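You operate a simulated robot arm through the tools that you are given. There is no shell and no other tool.

Carry out the task below with a simulated robot arm. There is one attempt and no reset: what you move stays moved.

## Task
Put things in order on the top of the bench with blue legs. At the end: the plastic cup with blue band stands where the silver square tin with teal lid stood; the silver square tin with teal lid stands where the squat steel weight stood; the squat steel weight is on the flat steel dish; the one kilo weight with yellow neck stands on top of the grade card with yellow loop; whatever was shut is shut again. Leave all else as you found it, and nothing knocked over.

The check looks at the end state, three seconds after you hand in, the way a careful person would. Anything else that was tipped, shoved, dropped, spilled or broken makes it a failure. Lids that push on must go on centred and level and be pressed home; caps that screw on are set level and turned clockwise until they are tight.

## Robot
A 6-joint arm with a two-finger gripper, fixed in place. Base frame: the origin is at the foot of the arm, x ahead of it, y to its left, z up; the work surface is at about z = 0. Units: m, degrees, N and s.
With the tool pointing down near the work surface it reaches from about 0.24 to 0.62 m from the base axis. Its first joint turns from -66.0 to 66.0 degrees. Payload 1.37 kg.
The TCP is the grasp point between the finger pads, 0.022 m short of the fingertips. In the tool frame z runs along the fingers and y along their closing line. The gripper opens to 0.092 m; its body begins 0.065 m behind the TCP.
Orientation is that of the tool frame in the base frame, as a unit quaternion [w, x, y, z]. With the fingers straight down and closing along the base's y, the tool's x points along the base's -x, its y along +y and its z along -z.

## Interface
- The arm moves only by the tool jog_arm. Its argument "moves" is one flat list of numbers, 7 for each row, row after row: the finger opening in m, from 0 to 0.092, then the shift along the tool's x, y, z in m, then the turn, a rotation vector about the tool's x, y, z in degrees. In form: [gripper, x, y, z, wx, wy, wz, gripper, x, y, z, wx, wy, wz, ...]. A call has 1 to 20 rows; each row is the pose to reach, as a shift and turn from the pose commanded when the call began, along the tool's axes at that moment. Each row takes 0.2 s and may step no farther than 0.05 m and 8.6 degrees from the row before; otherwise, or with a gripper value out of range, the whole call is refused. A pose out of reach is approached as far as the arm can. The call stops where the force on the tool passes 40 N (or 10 N more than at its start, if that is more) or the arm is blocked; 0.2 s more then pass. The fingers move at their own pace (about 0.0599 m/s each) and stop on an object; they squeeze with about 26 N. The grip force told is the motor's: it shows also when the fingers shut on nothing. Time passes only in rows, and 0.2 s behind the last, so rows that repeat a pose let the fingers close. The reply holds the time, the measured pose of the TCP, the force on the tool along the base axes, the opening and the grip force, in the units named above and with some noise, with the torque about the TCP (base axes, N m) and any sound that the robot's microphone picked up.
- Cameras (640 x 400 px; columns grow to the right, rows downward): "scene" is fixed at [0.0394, -0.4331, 0.5881]; the picture's right is [0.77, -0.64, 0.00], its down [-0.35, -0.41, -0.84] and it looks along [0.54, 0.65, -0.54] (base axes); focal length 256 px, centre (320, 200). "wrist" rides on the gripper at [0.071, 0.019, -0.102] in the tool frame; the picture's right is [-0.26, 0.97, 0.00], its down [-0.75, -0.20, -0.62] and it looks along [-0.60, -0.16, 0.78] (tool axes); focal length 280 px, centre (320, 200). There is no depth. A picture from a camera that has moved, and an enlarged one, comes with that camera's place and axes in the base frame and with its lens.
- snapshot(camera): a new picture of that camera. No time passes.
- zoom(camera, box): a new picture of the part [left, top, right, bottom] of that camera's present view, enlarged. No time passes.
- hand_in(): hands the job in; it is judged then, once.

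Places have to be worked out from the pictures, the camera data and where the tool is seen. Open the gripper and draw the arm clear of the work before you hand the job in, unless the task says otherwise.

The tools are called as a command line: name --argument value ..., lists and objects as JSON in quotes. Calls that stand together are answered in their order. jog_arm: Moves the arm, as the interface text tells. Its arguments: {"type":"object","properties":{"moves":{"type":"array","items":{"type":"number"}}},"required":["moves"]} The other tools are called the same way: snapshot (camera) takes a picture; zoom (camera, box) takes an enlarged picture of a part of a camera's view; hand_in () hands the job in.

At the start:

```text
time_s: 0.0
tcp_pos: [0.4301, 0.0956, 0.3236]
orientation: [0.001, 0.001, 1.0, -0.001]
ft_force: [0.1, -0.8, 1.0]
wrist_torque: [-0.02, -0.04, -0.02]
width: 0.0919
finger_force: 0.1
```

scene: 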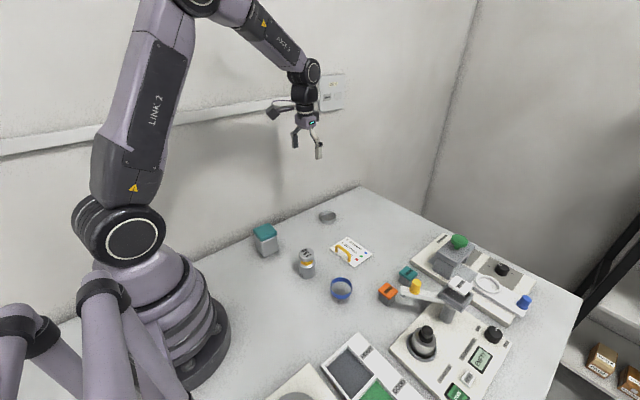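
wrist: 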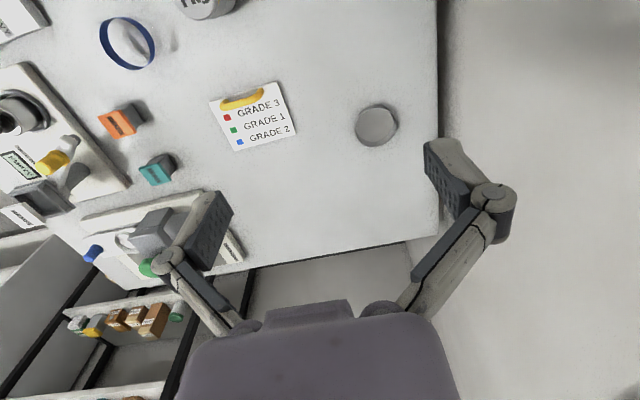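

The pictures show a bench with a tin, a weight, a cup, a card and several instruments. I take enlarged pictures to identify everything before moving.

zoom --camera "scene" --box '[230, 180, 430, 305]'

zoom --camera "scene" --box '[360, 220, 560, 345]'

zoom --camera "scene" --box '[240, 275, 440, 400]'

zoom --camera "scene" --box '[380, 275, 580, 400]'

```text
3.20 times, centred on (330, 242) of scene
camera zoom: at [0.0394, -0.4331, 0.5881], right [0.77, -0.64, 0.0], down [-0.35, -0.41, -0.84], along [0.54, 0.65, -0.54], focal length 819 px, centre (288, 64)
```

zoom: 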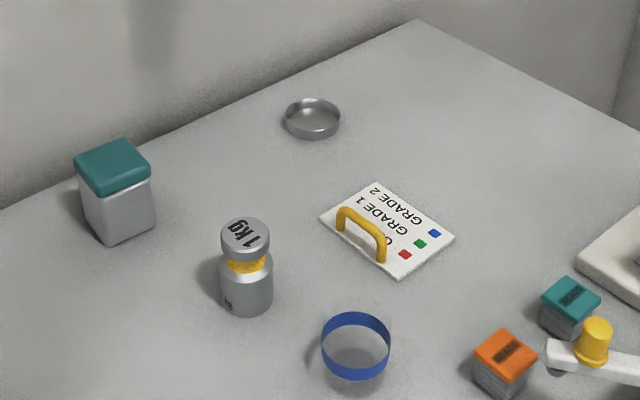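

```text
3.20 times, centred on (460, 282) of scene
camera zoom: at [0.0394, -0.4331, 0.5881], right [0.77, -0.64, 0.0], down [-0.35, -0.41, -0.84], along [0.54, 0.65, -0.54], focal length 819 px, centre (-128, -64)
```

zoom: 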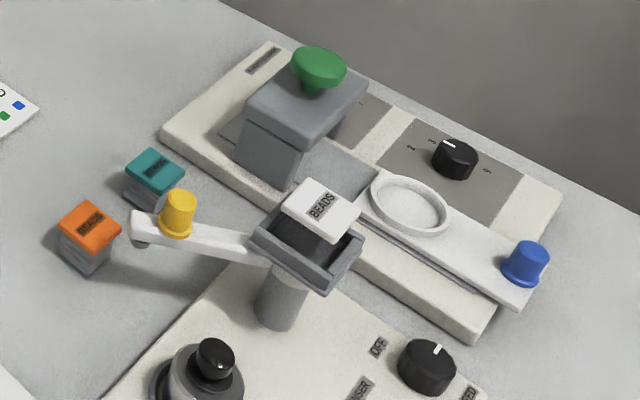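

```text
3.20 times, centred on (340, 338) of scene
camera zoom: at [0.0394, -0.4331, 0.5881], right [0.77, -0.64, 0.0], down [-0.35, -0.41, -0.84], along [0.54, 0.65, -0.54], focal length 819 px, centre (256, -240)
```

zoom: 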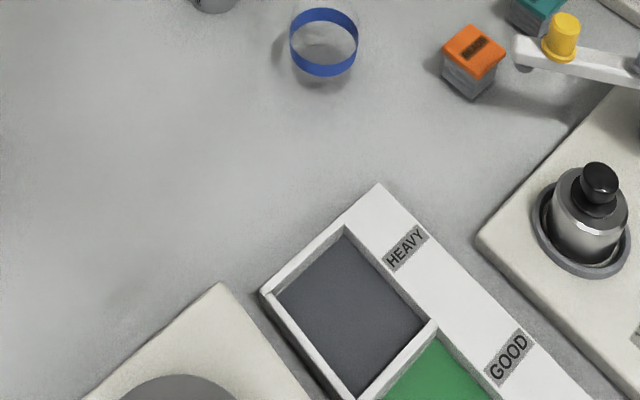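

```text
3.20 times, centred on (480, 338) of scene
camera zoom: at [0.0394, -0.4331, 0.5881], right [0.77, -0.64, 0.0], down [-0.35, -0.41, -0.84], along [0.54, 0.65, -0.54], focal length 819 px, centre (-192, -240)
```

zoom: 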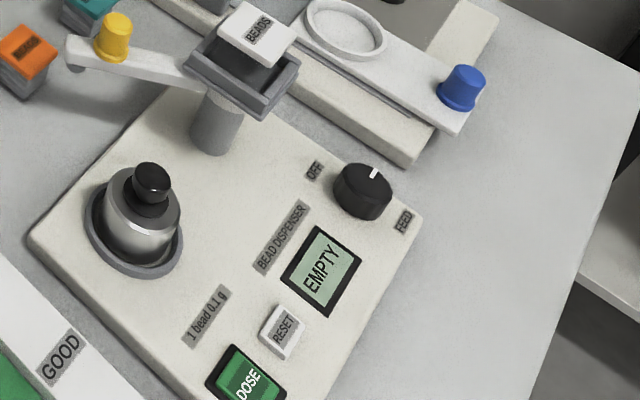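

The disc at the far side may be a dish or a weight, and there is a knobbed steel thing on the dispenser. I look closer with the wrist camera from here.

zoom --camera "wrist" --box '[200, 60, 440, 210]'

zoom --camera "wrist" --box '[0, 60, 240, 210]'

zoom --camera "scene" --box '[300, 195, 350, 235]'

zoom --camera "scene" --box '[560, 320, 640, 400]'

```text
2.67 times, centred on (320, 135) of wrist
camera zoom: at [0.3573, 0.1148, 0.4253], right [0.26, 0.96, 0.0], down [0.75, -0.21, 0.63], along [0.6, -0.16, -0.78], focal length 748 px, centre (320, 373)
```

zoom: 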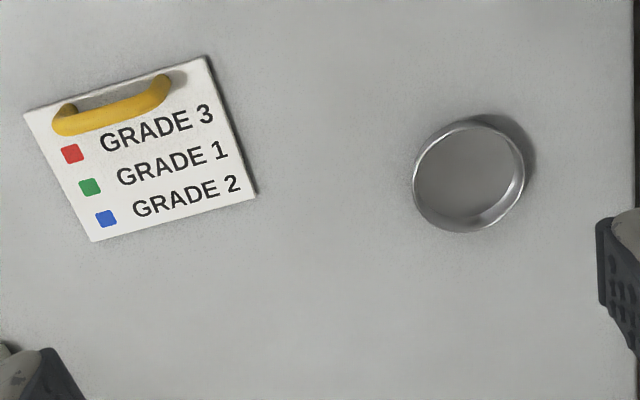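

```text
2.67 times, centred on (120, 135) of wrist
camera zoom: at [0.3573, 0.1148, 0.4253], right [0.26, 0.96, 0.0], down [0.75, -0.21, 0.63], along [0.6, -0.16, -0.78], focal length 748 px, centre (853, 373)
```

zoom: 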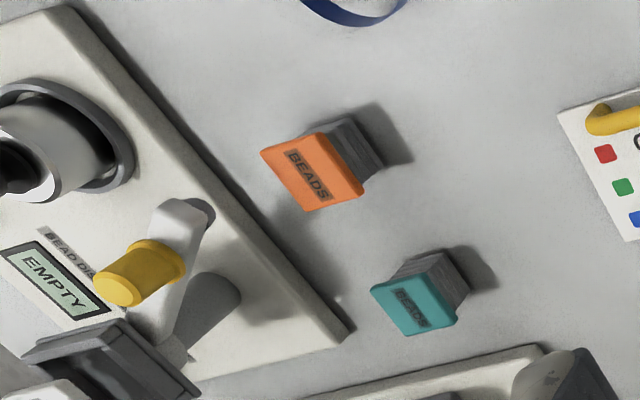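

```text
10.00 times, centred on (325, 215) of scene
camera zoom: at [0.0394, -0.4331, 0.5881], right [0.77, -0.64, 0.0], down [-0.35, -0.41, -0.84], along [0.54, 0.65, -0.54], focal length 2561 px, centre (270, 50)
```

zoom: 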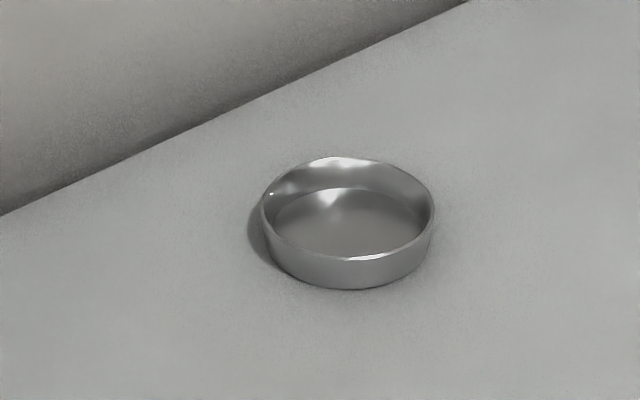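

```text
5.00 times, centred on (600, 360) of scene
camera zoom: at [0.0394, -0.4331, 0.5881], right [0.77, -0.64, 0.0], down [-0.35, -0.41, -0.84], along [0.54, 0.65, -0.54], focal length 1280 px, centre (-1080, -600)
```

zoom: 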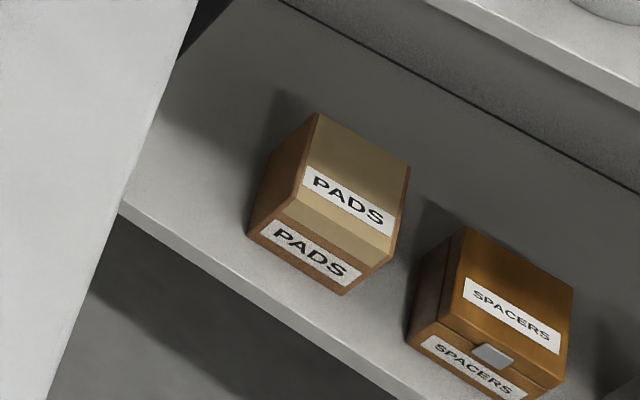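

The small far disc is clearly the hollow flat dish. The knobbed steel piece on the dispenser may be the squat weight, but I have not seen the balance and the tray yet, so I move the arm high to the right to look down there.

jog_arm --moves '[0.092, 0.01, -0.037, -0.0045, 0, 0, 0, 0.092, 0.02, -0.074, -0.009, 0, 0, 0, 0.092, 0.03, -0.111, -0.0135, 0, 0, 0, 0.092, 0.04, -0.148, -0.018, 0, 0, 0, 0.092, 0.05, -0.185, -0.0225, 0, 0, 0, 0.092, 0.06, -0.222, -0.027, 0, 0, 0, 0.092, 0.07, -0.259, -0.0315, 0, 0, 0, 0.092, 0.08, -0.296, -0.036, 0, 0, 0]'

snapshot --camera "wrist"

snapshot --camera "scene"

```text
time_s: 1.8
tcp_pos: [0.348, -0.2003, 0.3603]
orientation: [0.002, 0.0, 1.0, 0.0]
ft_force: [-0.2, 0.0, 0.0]
wrist_torque: [0.0, 0.0, -0.01]
width: 0.0922
finger_force: 0.1
```

```text
taken
camera wrist: at [0.2778, -0.1815, 0.4618], right [0.26, 0.96, 0.0], down [0.75, -0.21, 0.63], along [0.61, -0.16, -0.78], focal length 280 px, centre (320, 200)
```

wrist: 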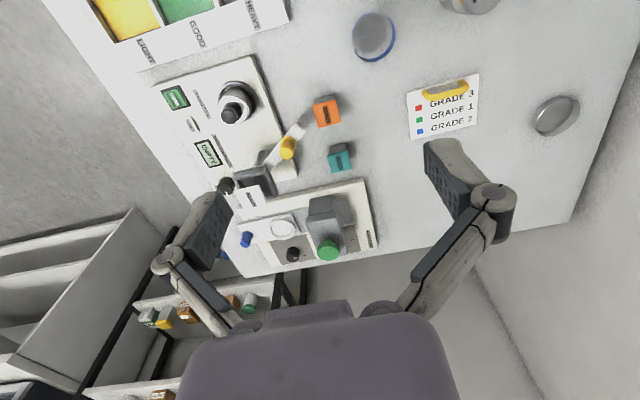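

```text
taken
```

scene: 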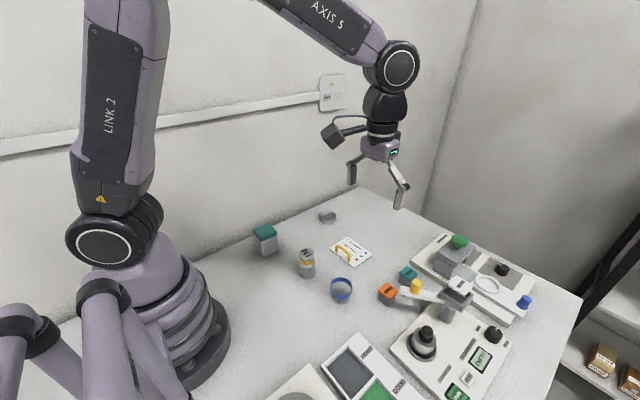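

The wrist camera looks too far ahead. I tilt the tool back about its y axis so the camera sees the bench close to the base.

jog_arm --moves '[0.092, 0, 0, -0.005, 0, 8, 0, 0.092, 0, 0, -0.01, 0, 16, 0, 0.092, 0, 0, -0.015, 0, 24, 0, 0.092, 0, 0, -0.02, 0, 32, 0, 0.092, 0, 0, -0.025, 0, 40, 0]'

snapshot --camera "wrist"

```text
time_s: 3.0
tcp_pos: [0.3479, -0.2007, 0.3863]
orientation: [-0.341, 0.001, 0.94, 0.001]
ft_force: [0.6, 0.0, 0.5]
wrist_torque: [-0.02, -0.03, -0.02]
width: 0.0919
finger_force: 0.0
```

```text
taken
camera wrist: at [0.3586, -0.1824, 0.5092], right [0.2, 0.96, -0.17], down [0.98, -0.21, 0.0], along [-0.04, -0.16, -0.99], focal length 280 px, centre (320, 200)
```

wrist: 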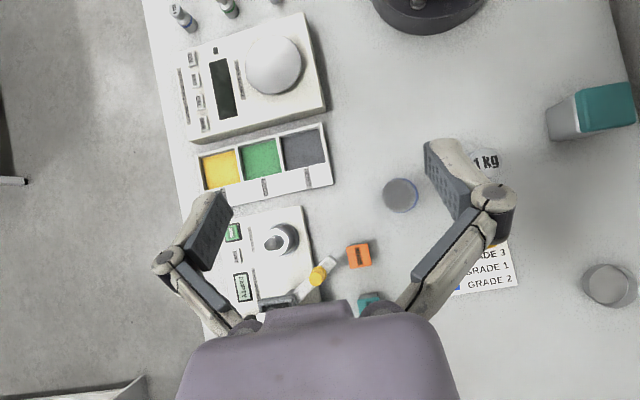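

Now a balance and some small upright items to the right of the base show. I zoom in on these.

zoom --camera "wrist" --box '[140, 0, 340, 125]'

zoom --camera "wrist" --box '[200, 180, 360, 310]'

zoom --camera "wrist" --box '[370, 60, 640, 310]'

```text
3.20 times, centred on (240, 62) of wrist
camera zoom: at [0.3586, -0.1824, 0.5092], right [0.2, 0.96, -0.17], down [0.98, -0.21, 0.0], along [-0.04, -0.16, -0.99], focal length 897 px, centre (576, 640)
```

zoom: 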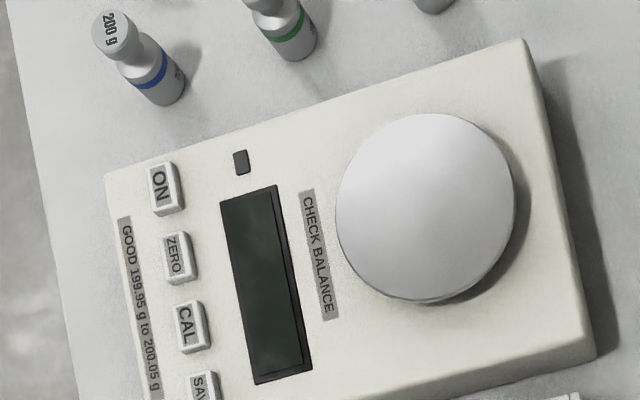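

```text
3.08 times, centred on (280, 245) of wrist
camera zoom: at [0.3586, -0.1824, 0.5092], right [0.2, 0.96, -0.17], down [0.98, -0.21, 0.0], along [-0.04, -0.16, -0.99], focal length 863 px, centre (443, 62)
```

zoom: 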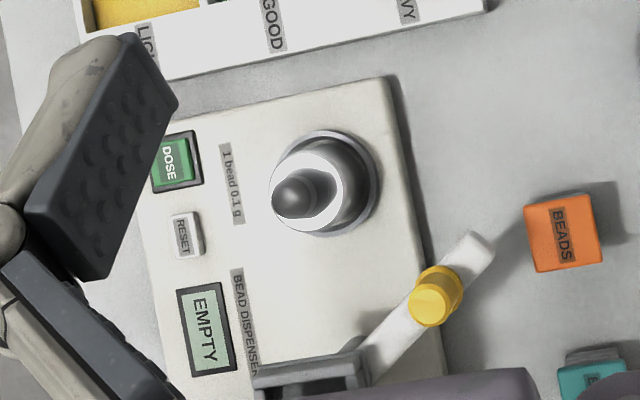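

```text
1.60 times, centred on (505, 185) of wrist
camera zoom: at [0.3586, -0.1824, 0.5092], right [0.2, 0.96, -0.17], down [0.98, -0.21, 0.0], along [-0.04, -0.16, -0.99], focal length 449 px, centre (24, 224)
```

zoom: 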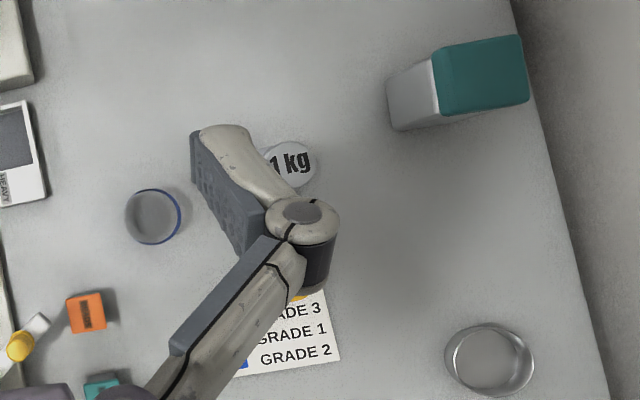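

There are more weights close to the base, partly out of view. I move back and tilt more to see them.

jog_arm --moves '[0.092, 0.027, 0, 0.0065, 0, 4, 0, 0.092, 0.054, 0, 0.013, 0, 8, 0, 0.092, 0.081, 0, 0.0195, 0, 12, 0, 0.092, 0.109, 0, 0.026, 0, 16, 0]'

snapshot --camera "wrist"

```text
time_s: 4.0
tcp_pos: [0.248, -0.2009, 0.433]
orientation: [-0.469, 0.001, 0.883, 0.001]
ft_force: [-0.3, 0.0, 0.1]
wrist_torque: [-0.01, 0.03, 0.0]
width: 0.0919
finger_force: 0.0
```

```text
taken
camera wrist: at [0.2923, -0.1803, 0.5483], right [0.15, 0.96, -0.22], down [0.94, -0.21, -0.27], along [-0.31, -0.16, -0.94], focal length 280 px, centre (320, 200)
```

wrist: 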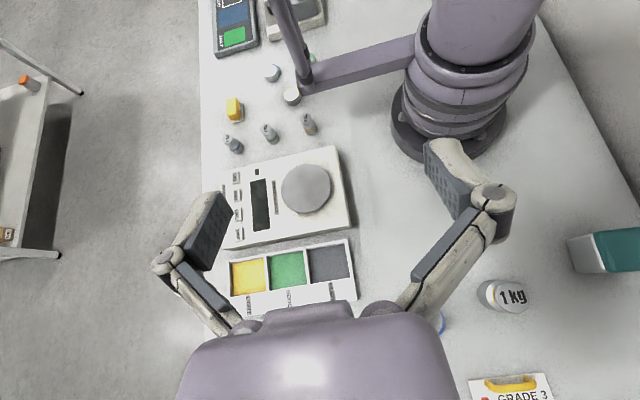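

zoom --camera "wrist" --box '[190, 0, 400, 160]'

zoom --camera "wrist" --box '[0, 40, 160, 260]'

```text
2.50 times, centred on (295, 80) of wrist
camera zoom: at [0.2923, -0.1803, 0.5483], right [0.15, 0.96, -0.22], down [0.94, -0.21, -0.27], along [-0.31, -0.16, -0.94], focal length 701 px, centre (382, 500)
```

zoom: 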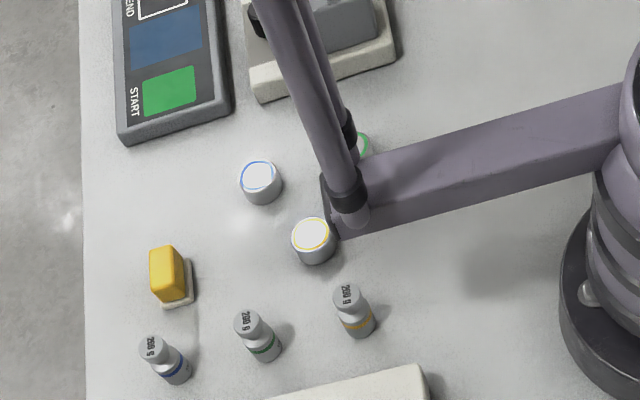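

```text
1.82 times, centred on (80, 150) of wrist
camera zoom: at [0.2923, -0.1803, 0.5483], right [0.15, 0.96, -0.22], down [0.94, -0.21, -0.27], along [-0.31, -0.16, -0.94], focal length 510 px, centre (756, 291)
```

zoom: 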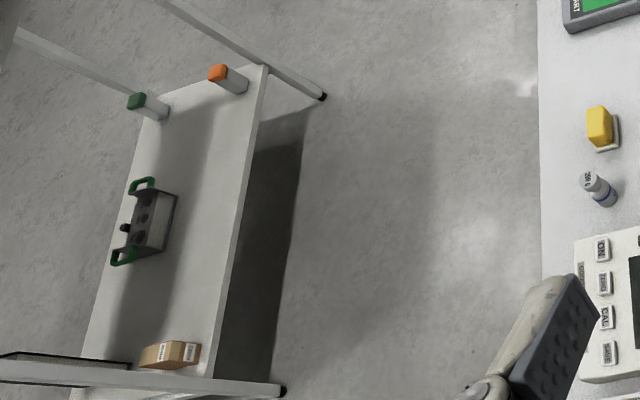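

I see three 200 g weights, some ringed pucks, a timer and another device, all behind the base and out of reach; none fits as the squat weight. I go back to a straight-down tool over the right side to look closely at the dispenser.

jog_arm --moves '[0.092, -0.0194, -0.0143, 0.0044, 0, -8, 0, 0.092, -0.0388, -0.0286, 0.0088, 0, -16, 0, 0.092, -0.0582, -0.0429, 0.0132, 0, -24, 0, 0.092, -0.0776, -0.0572, 0.0176, 0, -32, 0, 0.092, -0.097, -0.0715, 0.022, 0, -40, 0, 0.092, -0.1164, -0.0858, 0.0264, 0, -48, 0, 0.092, -0.136, -0.1, 0.031, 0, -56, 0]'

snapshot --camera "wrist"

zoom --camera "wrist" --box '[140, 40, 400, 200]'

```text
time_s: 5.6
tcp_pos: [0.2999, -0.3004, 0.3039]
orientation: [0.003, 0.0, 1.0, -0.001]
ft_force: [0.4, 0.6, 0.1]
wrist_torque: [-0.01, -0.01, 0.01]
width: 0.0919
finger_force: 0.1
```

```text
taken
camera wrist: at [0.227, -0.2814, 0.4062], right [0.26, 0.96, 0.0], down [0.75, -0.21, 0.63], along [0.61, -0.16, -0.78], focal length 280 px, centre (320, 200)
```

wrist: 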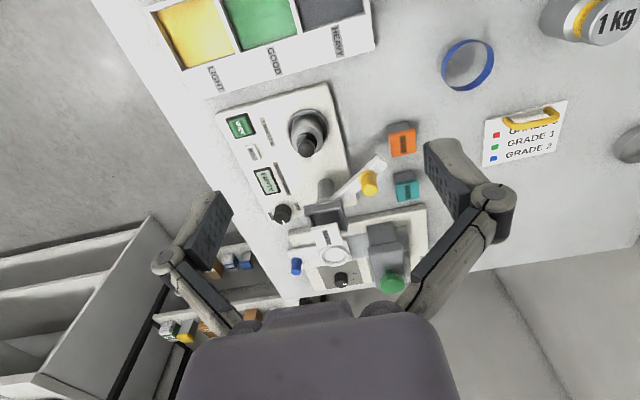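

```text
2.46 times, centred on (270, 120) of wrist
camera zoom: at [0.227, -0.2814, 0.4062], right [0.26, 0.96, 0.0], down [0.75, -0.21, 0.63], along [0.61, -0.16, -0.78], focal length 690 px, centre (443, 397)
```

zoom: 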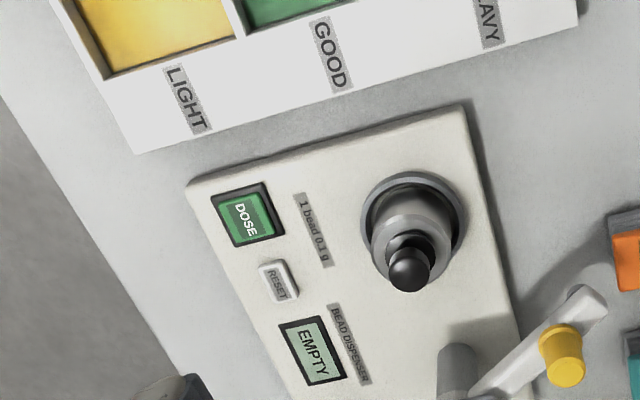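

The knobbed steel piece stands in a ring on the dispenser deck. I lower the camera for a closer look at it and at the rear device.

jog_arm --moves '[0.092, 0.01, 0.003, 0.035, 0, 0, 0, 0.092, 0.02, 0.006, 0.07, 0, 0, 0, 0.092, 0.03, 0.01, 0.1, 0, 0, 0, 0.092, 0.03, 0.01, 0.1, 0, -8, 0]'

snapshot --camera "wrist"

zoom --camera "wrist" --box '[200, 100, 360, 200]'

zoom --camera "wrist" --box '[280, 150, 440, 290]'

```text
time_s: 6.6
tcp_pos: [0.2673, -0.2893, 0.2033]
orientation: [0.072, 0.001, 0.997, -0.001]
ft_force: [0.4, 0.3, -0.2]
wrist_torque: [-0.01, 0.0, 0.0]
width: 0.0917
finger_force: 0.1
```

```text
taken
camera wrist: at [0.1836, -0.27, 0.2938], right [0.26, 0.96, 0.04], down [0.66, -0.21, 0.73], along [0.71, -0.16, -0.69], focal length 280 px, centre (320, 200)
```

wrist: 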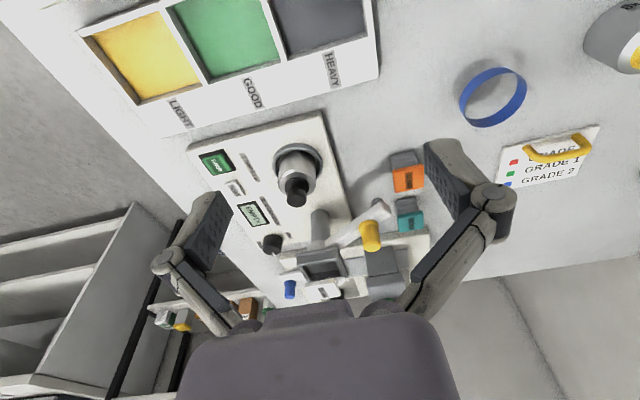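

```text
4.00 times, centred on (280, 150) of wrist
camera zoom: at [0.1836, -0.27, 0.2938], right [0.26, 0.96, 0.04], down [0.66, -0.21, 0.73], along [0.71, -0.16, -0.69], focal length 1122 px, centre (480, 400)
```

zoom: 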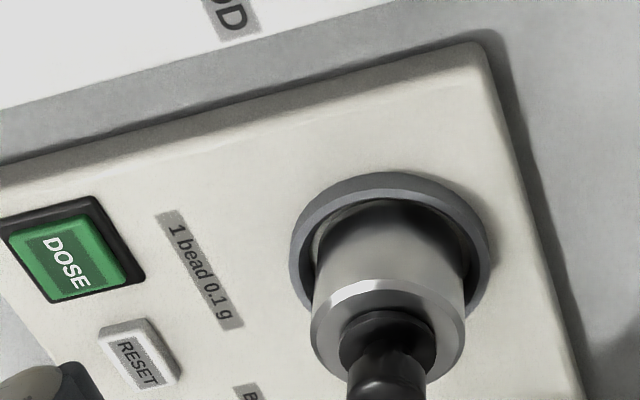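

```text
2.86 times, centred on (360, 220) of wrist
camera zoom: at [0.1836, -0.27, 0.2938], right [0.26, 0.96, 0.04], down [0.66, -0.21, 0.73], along [0.71, -0.16, -0.69], focal length 801 px, centre (206, 143)
```

zoom: 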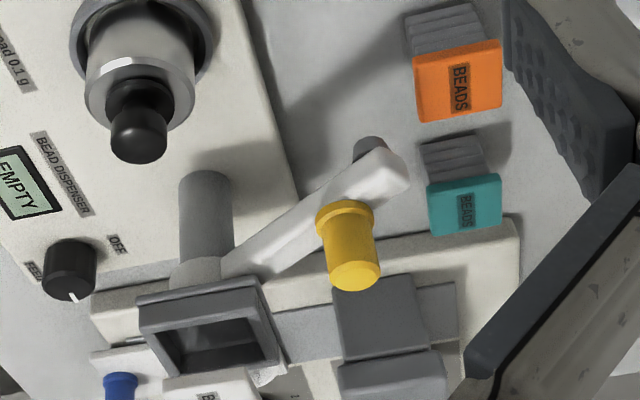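

The steel piece with black knob is a loose-looking knobbed cylinder in a nest ring. I rise and move forward to look down on the rear device and rule out that a weight is hidden there.

jog_arm --moves '[0.092, -0.006, 0, -0.04, 0, 0, 0, 0.092, -0.0125, 0, -0.08, 0, 0, 0, 0.092, -0.04, 0.01, -0.1, 0, 4, 0, 0.092, -0.08, 0.02, -0.101, 0, 8, 0, 0.092, -0.12, 0.03, -0.101, 0, 8, 0, 0.092, -0.145, 0.04, -0.101, 0, 8, 0]'

snapshot --camera "wrist"

zoom --camera "wrist" --box '[220, 60, 440, 200]'

```text
time_s: 8.0
tcp_pos: [0.3938, -0.251, 0.3254]
orientation: [0.001, 0.0, 1.0, 0.001]
ft_force: [-0.2, 0.5, -0.3]
wrist_torque: [-0.01, -0.03, -0.02]
width: 0.0919
finger_force: 0.1
```

```text
taken
camera wrist: at [0.3234, -0.2319, 0.4275], right [0.26, 0.96, 0.0], down [0.75, -0.21, 0.63], along [0.6, -0.16, -0.78], focal length 280 px, centre (320, 200)
```

wrist: 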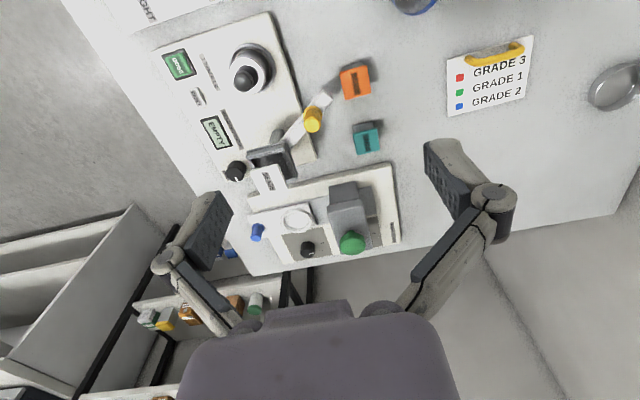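

```text
2.86 times, centred on (330, 130) of wrist
camera zoom: at [0.3234, -0.2319, 0.4275], right [0.26, 0.96, 0.0], down [0.75, -0.21, 0.63], along [0.6, -0.16, -0.78], focal length 801 px, centre (291, 400)
```

zoom: 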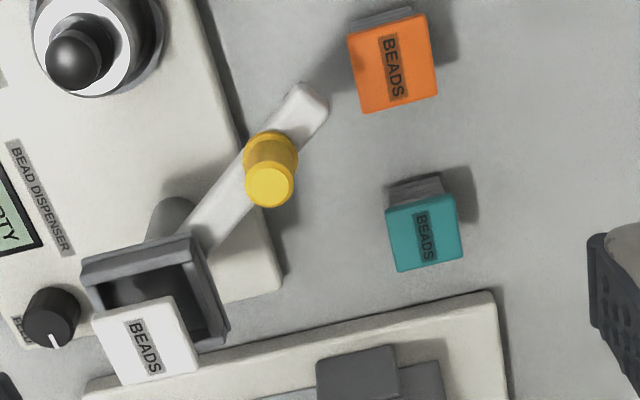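

The knobbed steel piece remains the best candidate; I zoom on the rear device and the hopper to check for closed covers.

zoom --camera "wrist" --box '[230, 160, 420, 280]'

zoom --camera "wrist" --box '[120, 250, 300, 350]'

zoom --camera "scene" --box '[410, 225, 540, 315]'

zoom --camera "scene" --box '[395, 315, 455, 365]'

```text
3.33 times, centred on (325, 220) of wrist
camera zoom: at [0.3234, -0.2319, 0.4275], right [0.26, 0.96, 0.0], down [0.75, -0.21, 0.63], along [0.6, -0.16, -0.78], focal length 935 px, centre (303, 133)
```

zoom: 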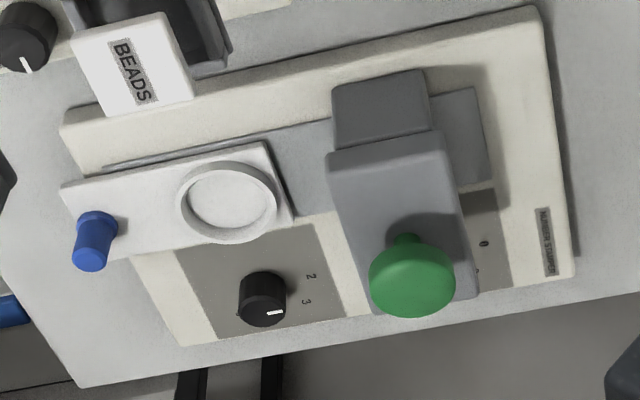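

```text
3.56 times, centred on (210, 300) of wrist
camera zoom: at [0.3234, -0.2319, 0.4275], right [0.26, 0.96, 0.0], down [0.75, -0.21, 0.63], along [0.6, -0.16, -0.78], focal length 997 px, centre (711, -156)
```

zoom: 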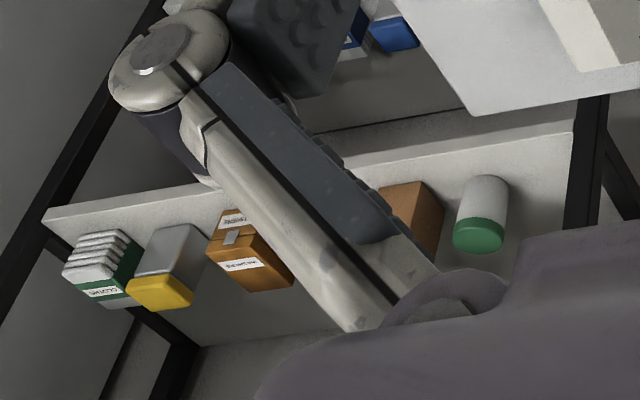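

```text
4.44 times, centred on (475, 270) of scene
camera zoom: at [0.0394, -0.4331, 0.5881], right [0.77, -0.64, 0.0], down [-0.35, -0.41, -0.84], along [0.54, 0.65, -0.54], focal length 1138 px, centre (-369, -111)
```

zoom: 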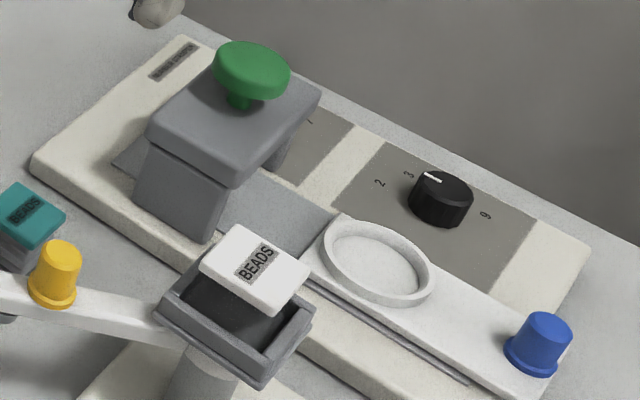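

```text
8.00 times, centred on (425, 340) of scene
camera zoom: at [0.0394, -0.4331, 0.5881], right [0.77, -0.64, 0.0], down [-0.35, -0.41, -0.84], along [0.54, 0.65, -0.54], focal length 2048 px, centre (-520, -920)
```

zoom: 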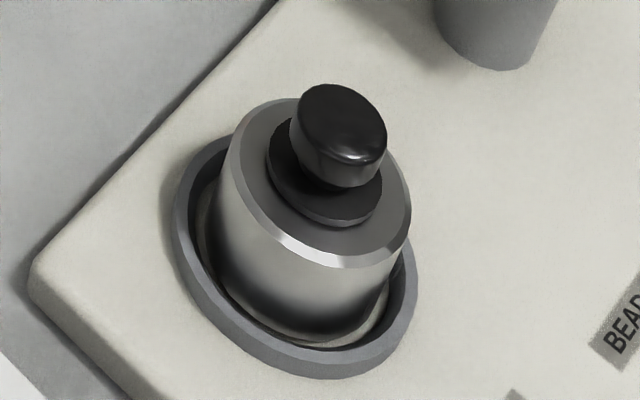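

The rear device is a number stamper and holds nothing; the knobbed steel cylinder in the dispenser's nest is the squat steel weight at about (0.39, -0.34), and the dish is at about (0.566, 0.154). I move the TCP above the weight to locate it precisely.

jog_arm --moves '[0.092, 0.001, -0.03, 0.03, 0, 0, 0, 0.092, 0.002, -0.06, 0.06, 0, 0, 0, 0.092, 0.004, -0.091, 0.1, 0, 0, 0]'

snapshot --camera "wrist"

zoom --camera "wrist" --box '[240, 20, 400, 120]'

snapshot --camera "scene"

```text
refused: row 3 steps farther than a row can; nothing moved
```

```text
taken
camera wrist: at [0.3234, -0.2319, 0.4275], right [0.26, 0.96, 0.0], down [0.75, -0.21, 0.63], along [0.6, -0.16, -0.78], focal length 280 px, centre (320, 200)
```

wrist: 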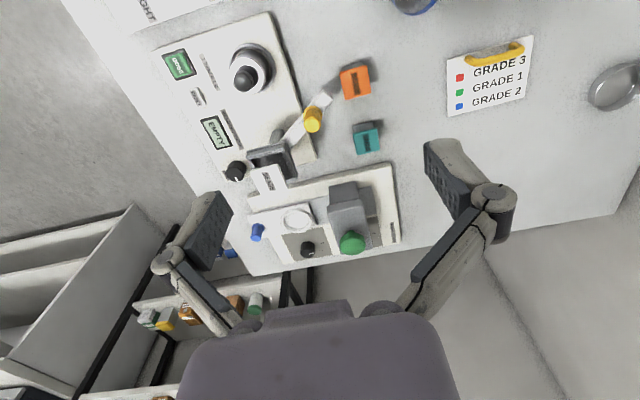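

```text
4.00 times, centred on (320, 70) of wrist
camera zoom: at [0.3234, -0.2319, 0.4275], right [0.26, 0.96, 0.0], down [0.75, -0.21, 0.63], along [0.6, -0.16, -0.78], focal length 1122 px, centre (320, 720)
```

zoom: 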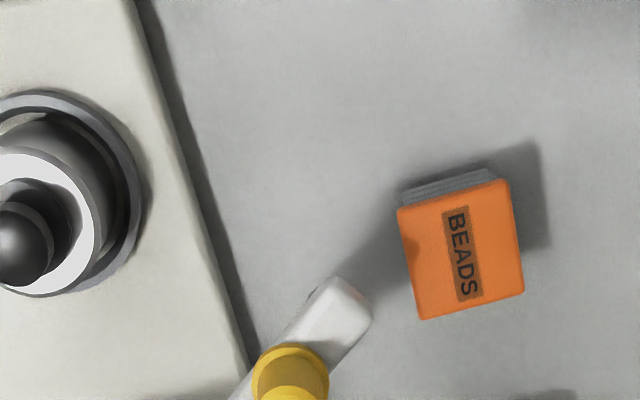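

```text
taken
```

scene: 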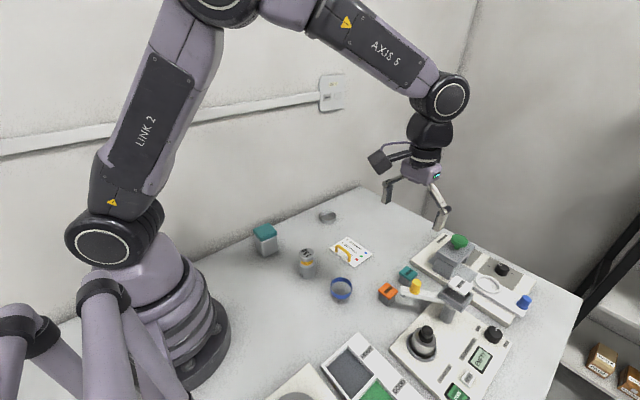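

The move was refused because the last row stepped just over 0.05 m. I redo it with smaller steps.

jog_arm --moves '[0.092, 0.001, -0.023, 0.025, 0, 0, 0, 0.092, 0.002, -0.046, 0.05, 0, 0, 0, 0.092, 0.003, -0.069, 0.075, 0, 0, 0, 0.092, 0.004, -0.091, 0.1, 0, 0, 0]'

snapshot --camera "wrist"

zoom --camera "wrist" --box '[220, 0, 420, 125]'

snapshot --camera "scene"

```text
time_s: 9.0
tcp_pos: [0.3917, -0.341, 0.2247]
orientation: [0.001, 0.001, 1.0, 0.0]
ft_force: [0.5, 0.1, 0.2]
wrist_torque: [-0.02, 0.03, 0.02]
width: 0.0921
finger_force: 0.0
```

```text
taken
camera wrist: at [0.3208, -0.3221, 0.3261], right [0.26, 0.96, 0.0], down [0.75, -0.21, 0.63], along [0.61, -0.16, -0.78], focal length 280 px, centre (320, 200)
```

wrist: 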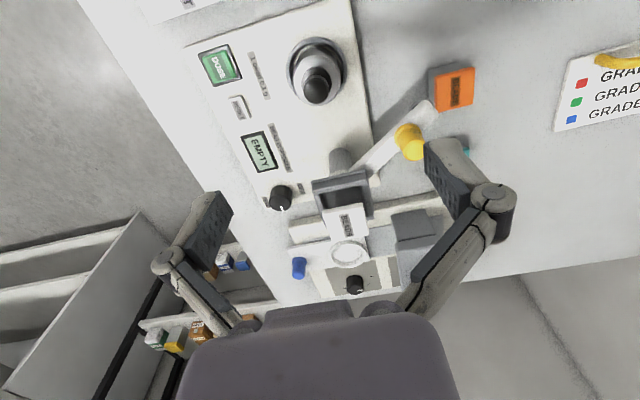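

```text
3.20 times, centred on (320, 62) of wrist
camera zoom: at [0.3208, -0.3221, 0.3261], right [0.26, 0.96, 0.0], down [0.75, -0.21, 0.63], along [0.61, -0.16, -0.78], focal length 897 px, centre (320, 640)
```

zoom: 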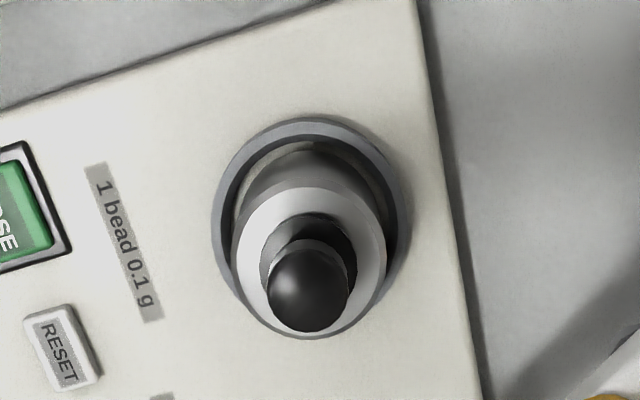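

```text
taken
```

scene: 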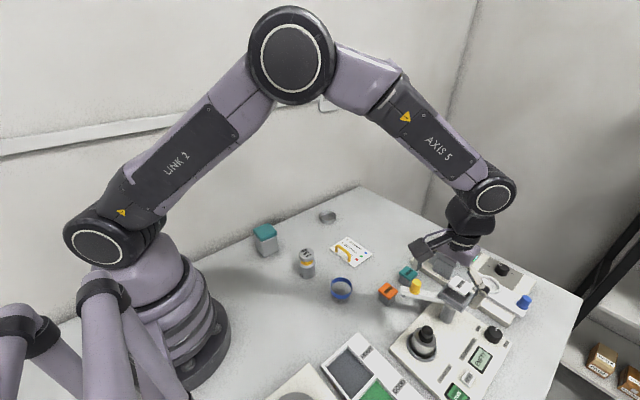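

In the wrist view the weight's knob is at about (0.394, -0.346, 0.085) with the steel top near z=0.06 and the nest rim near 0.035. I descend partway above it, aligned over the knob, and check.

jog_arm --moves '[0.092, -0.001, -0.0015, 0.035, 0, 0, 0, 0.092, -0.002, -0.003, 0.07, 0, 0, 0, 0.092, -0.003, -0.0045, 0.1, 0, 0, 0]'

snapshot --camera "wrist"

zoom --camera "wrist" --box '[220, 60, 420, 200]'

zoom --camera "scene" --box '[380, 250, 520, 360]'

```text
time_s: 9.8
tcp_pos: [0.3937, -0.3477, 0.1239]
orientation: [0.002, 0.001, 1.0, 0.0]
ft_force: [-0.5, -0.7, 0.1]
wrist_torque: [-0.01, 0.02, 0.01]
width: 0.0921
finger_force: 0.0
```

```text
taken
camera wrist: at [0.3222, -0.3294, 0.2258], right [0.26, 0.96, 0.0], down [0.75, -0.21, 0.63], along [0.61, -0.16, -0.78], focal length 280 px, centre (320, 200)
```

wrist: 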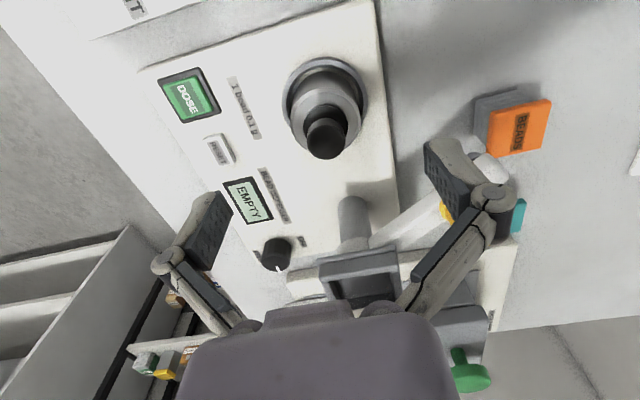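

```text
2.86 times, centred on (320, 130) of wrist
camera zoom: at [0.3222, -0.3294, 0.2258], right [0.26, 0.96, 0.0], down [0.75, -0.21, 0.63], along [0.61, -0.16, -0.78], focal length 801 px, centre (320, 400)
```

zoom: 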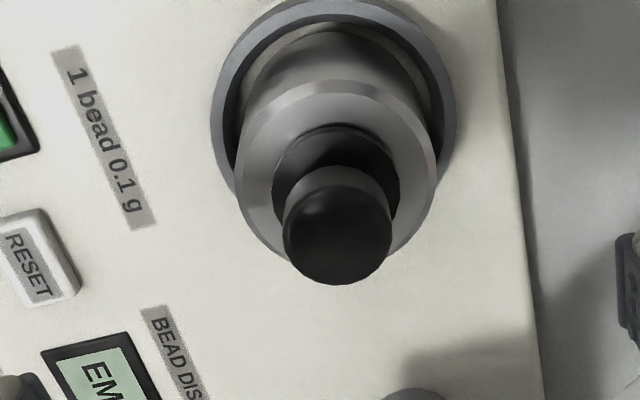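

```text
3.64 times, centred on (450, 305) of scene
camera zoom: at [0.0394, -0.433, 0.5881], right [0.77, -0.64, 0.0], down [-0.35, -0.41, -0.84], along [0.54, 0.65, -0.54], focal length 931 px, centre (-153, -182)
```

zoom: 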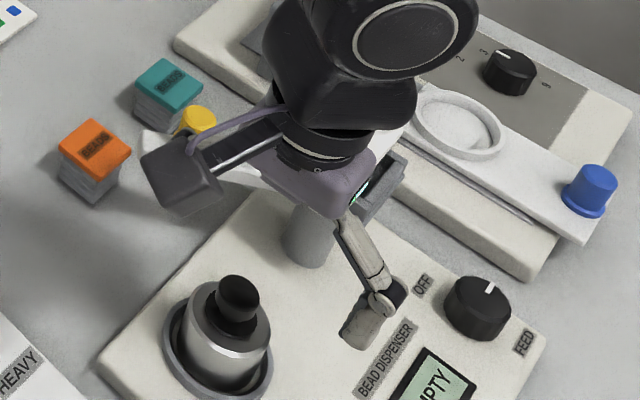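

The knob top is at about (0.393, -0.345, 0.087) and the fingers straddle it cleanly. I go down so the pads are level with the knob, with the tips just above the steel shoulder.

jog_arm --moves '[0.092, 0.0005, 0.0025, 0.02, 0, 0, 0, 0.06, 0.0005, 0.0025, 0.037, 0, 0, 0, 0.06, 0.0005, 0.0025, 0.037, 0, 0, 0]'

zoom --camera "wrist" --box '[180, 60, 460, 260]'

zoom --camera "scene" --box '[380, 270, 500, 370]'

```text
time_s: 10.6
tcp_pos: [0.3953, -0.3442, 0.0885]
orientation: [0.002, 0.001, 1.0, 0.0]
ft_force: [-0.2, 0.0, 0.4]
wrist_torque: [-0.03, 0.01, 0.0]
width: 0.0598
finger_force: 0.0
```

```text
2.00 times, centred on (320, 160) of wrist
camera zoom: at [0.3242, -0.3249, 0.1891], right [0.26, 0.96, 0.0], down [0.75, -0.21, 0.63], along [0.61, -0.16, -0.78], focal length 561 px, centre (320, 280)
```

zoom: 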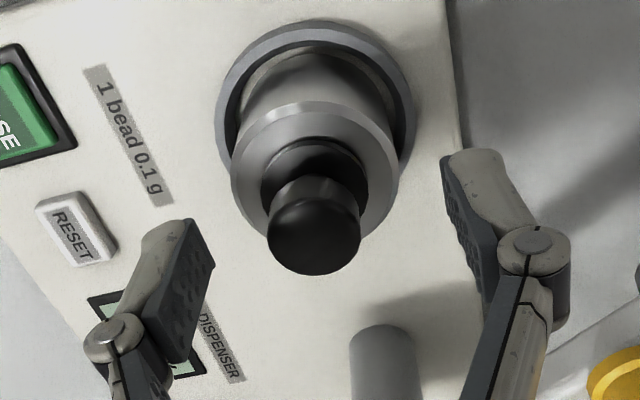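

```text
4.00 times, centred on (440, 320) of scene
camera zoom: at [0.0394, -0.4331, 0.5881], right [0.77, -0.64, 0.0], down [-0.35, -0.41, -0.84], along [0.54, 0.65, -0.54], focal length 1024 px, centre (-160, -280)
```

zoom: 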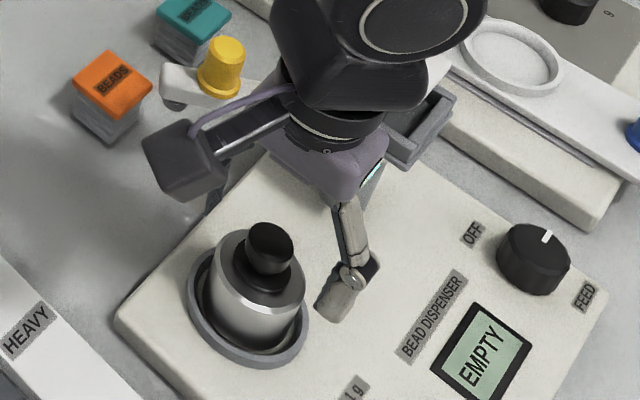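

The fingers straddle the knob properly, and the knob is a millimetre or two nearer to the base than the TCP. I nudge down slightly and close on the knob.

jog_arm --moves '[0.06, 0.0015, 0.0005, 0.002, 0, 0, 0, 0.03, 0.0015, 0.0005, 0.002, 0, 0, 0, 0.0, 0.0015, 0.0005, 0.002, 0, 0, 0, 0.0, 0.0015, 0.0005, 0.002, 0, 0, 0, 0.0, 0.0015, 0.0005, 0.002, 0, 0, 0]'

zoom --camera "wrist" --box '[180, 60, 460, 260]'

```text
time_s: 11.8
tcp_pos: [0.3938, -0.3431, 0.0858]
orientation: [0.001, 0.001, 1.0, 0.001]
ft_force: [0.2, 1.4, 0.1]
wrist_torque: [0.0, 0.0, 0.01]
width: 0.0191
finger_force: 26.6
heard: snap
```

```text
2.00 times, centred on (320, 160) of wrist
camera zoom: at [0.3231, -0.3241, 0.1879], right [0.26, 0.96, 0.0], down [0.75, -0.21, 0.63], along [0.6, -0.16, -0.78], focal length 561 px, centre (320, 280)
```

zoom: 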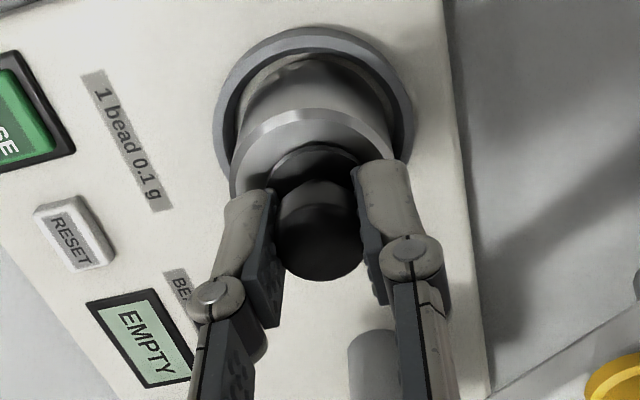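

The fingers hold the knob at 19 mm with a snap heard as they closed. I lift slowly by 2 cm to see the load and whether the weight comes with it.

jog_arm --moves '[0.0, 0, 0, -0.003, 0, 0, 0, 0.0, 0, 0, -0.007, 0, 0, 0, 0.0, 0, 0, -0.012, 0, 0, 0, 0.0, 0, 0, -0.02, 0, 0, 0, 0.0, 0, 0, -0.02, 0, 0, 0]'

zoom --camera "wrist" --box '[180, 60, 460, 260]'

zoom --camera "scene" --box '[380, 270, 500, 370]'

```text
time_s: 13.0
tcp_pos: [0.3949, -0.3422, 0.1055]
orientation: [0.001, 0.001, 1.0, 0.001]
ft_force: [-0.4, 0.0, -0.9]
wrist_torque: [0.03, -0.02, 0.0]
width: 0.0189
finger_force: 26.0
```

```text
2.00 times, centred on (320, 160) of wrist
camera zoom: at [0.3234, -0.3237, 0.2074], right [0.26, 0.96, 0.0], down [0.75, -0.21, 0.63], along [0.6, -0.16, -0.78], focal length 561 px, centre (320, 280)
```

zoom: 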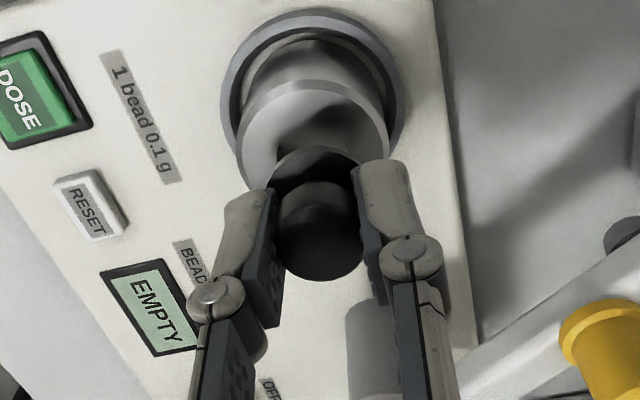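

```text
4.00 times, centred on (440, 320) of scene
camera zoom: at [0.0394, -0.4331, 0.5881], right [0.77, -0.64, 0.0], down [-0.35, -0.41, -0.84], along [0.54, 0.65, -0.54], focal length 1024 px, centre (-160, -280)
```

zoom: 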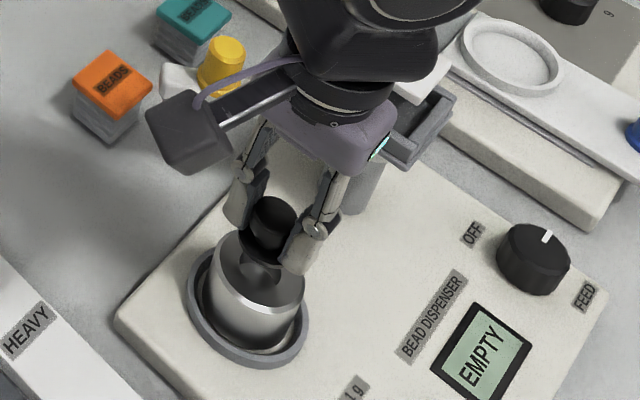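

The black knob came off alone: it is a push-on stopper, and the steel body stayed in the nest. I raise the stopper clear and look into the body.

jog_arm --moves '[0.0, 0, 0, -0.03, 0, 0, 0, 0.0, 0, 0, -0.06, 0, 0, 0, 0.0, 0, 0, -0.09, 0, 0, 0, 0.0, 0, 0, -0.09, 0, 0, 0]'

snapshot --camera "wrist"

zoom --camera "wrist" --box '[250, 20, 390, 120]'

zoom --camera "scene" --box '[390, 240, 490, 365]'

```text
time_s: 14.0
tcp_pos: [0.3929, -0.3409, 0.192]
orientation: [0.001, 0.001, 1.0, -0.001]
ft_force: [0.1, 0.2, -0.6]
wrist_torque: [0.0, 0.01, 0.03]
width: 0.0187
finger_force: 26.0
```

```text
taken
camera wrist: at [0.3219, -0.3219, 0.2944], right [0.26, 0.96, 0.0], down [0.75, -0.21, 0.63], along [0.6, -0.16, -0.78], focal length 280 px, centre (320, 200)
```

wrist: 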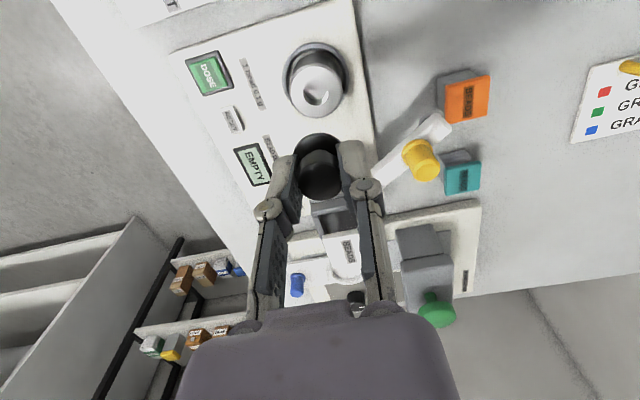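

```text
4.00 times, centred on (320, 70) of wrist
camera zoom: at [0.3219, -0.3219, 0.2944], right [0.26, 0.96, 0.0], down [0.75, -0.21, 0.63], along [0.6, -0.16, -0.78], focal length 1122 px, centre (320, 720)
```

zoom: 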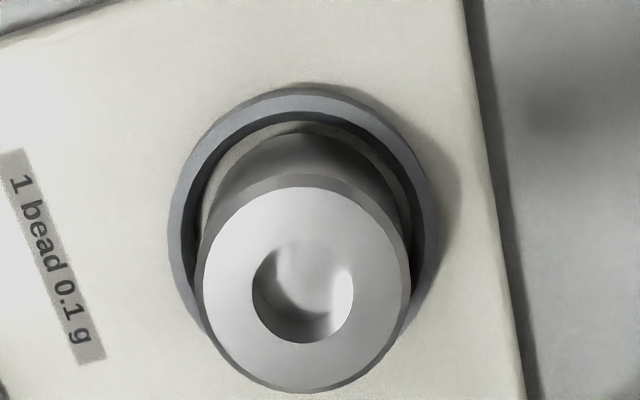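

```text
3.20 times, centred on (440, 302) of scene
camera zoom: at [0.0394, -0.4331, 0.5881], right [0.77, -0.64, 0.0], down [-0.35, -0.41, -0.84], along [0.54, 0.65, -0.54], focal length 819 px, centre (-64, -128)
```

zoom: 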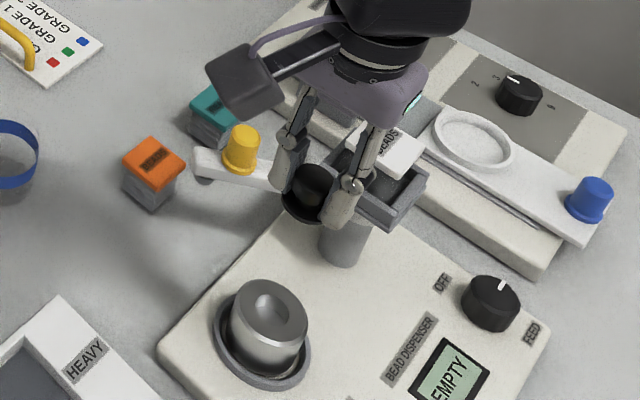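

The steel block is the squat weight with an adjusting bore, and the black knob is its push-on stopper, which must be put back. I check the stopper in the grip before going back down along the same line.

zoom --camera "scene" --box '[405, 270, 465, 320]'

zoom --camera "wrist" --box '[260, 120, 380, 210]'

```text
8.00 times, centred on (435, 295) of scene
camera zoom: at [0.0394, -0.4331, 0.5881], right [0.77, -0.64, 0.0], down [-0.35, -0.41, -0.84], along [0.54, 0.65, -0.54], focal length 2048 px, centre (-600, -560)
```

zoom: 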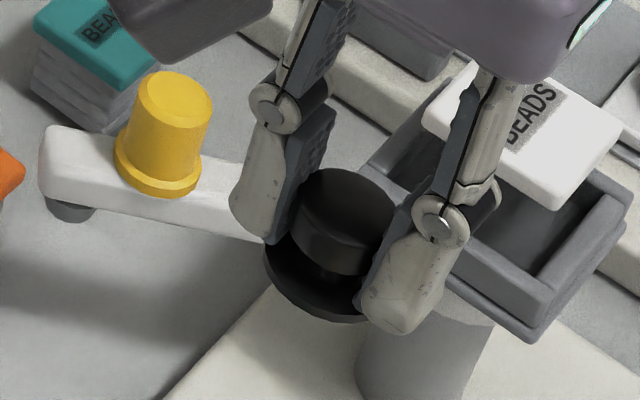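

```text
4.44 times, centred on (320, 165) of wrist
camera zoom: at [0.3219, -0.3219, 0.2944], right [0.26, 0.96, 0.0], down [0.75, -0.21, 0.63], along [0.6, -0.16, -0.78], focal length 1246 px, centre (320, 356)
```

zoom: 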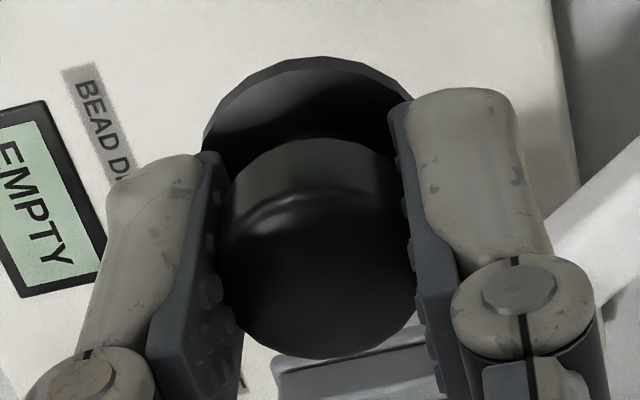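

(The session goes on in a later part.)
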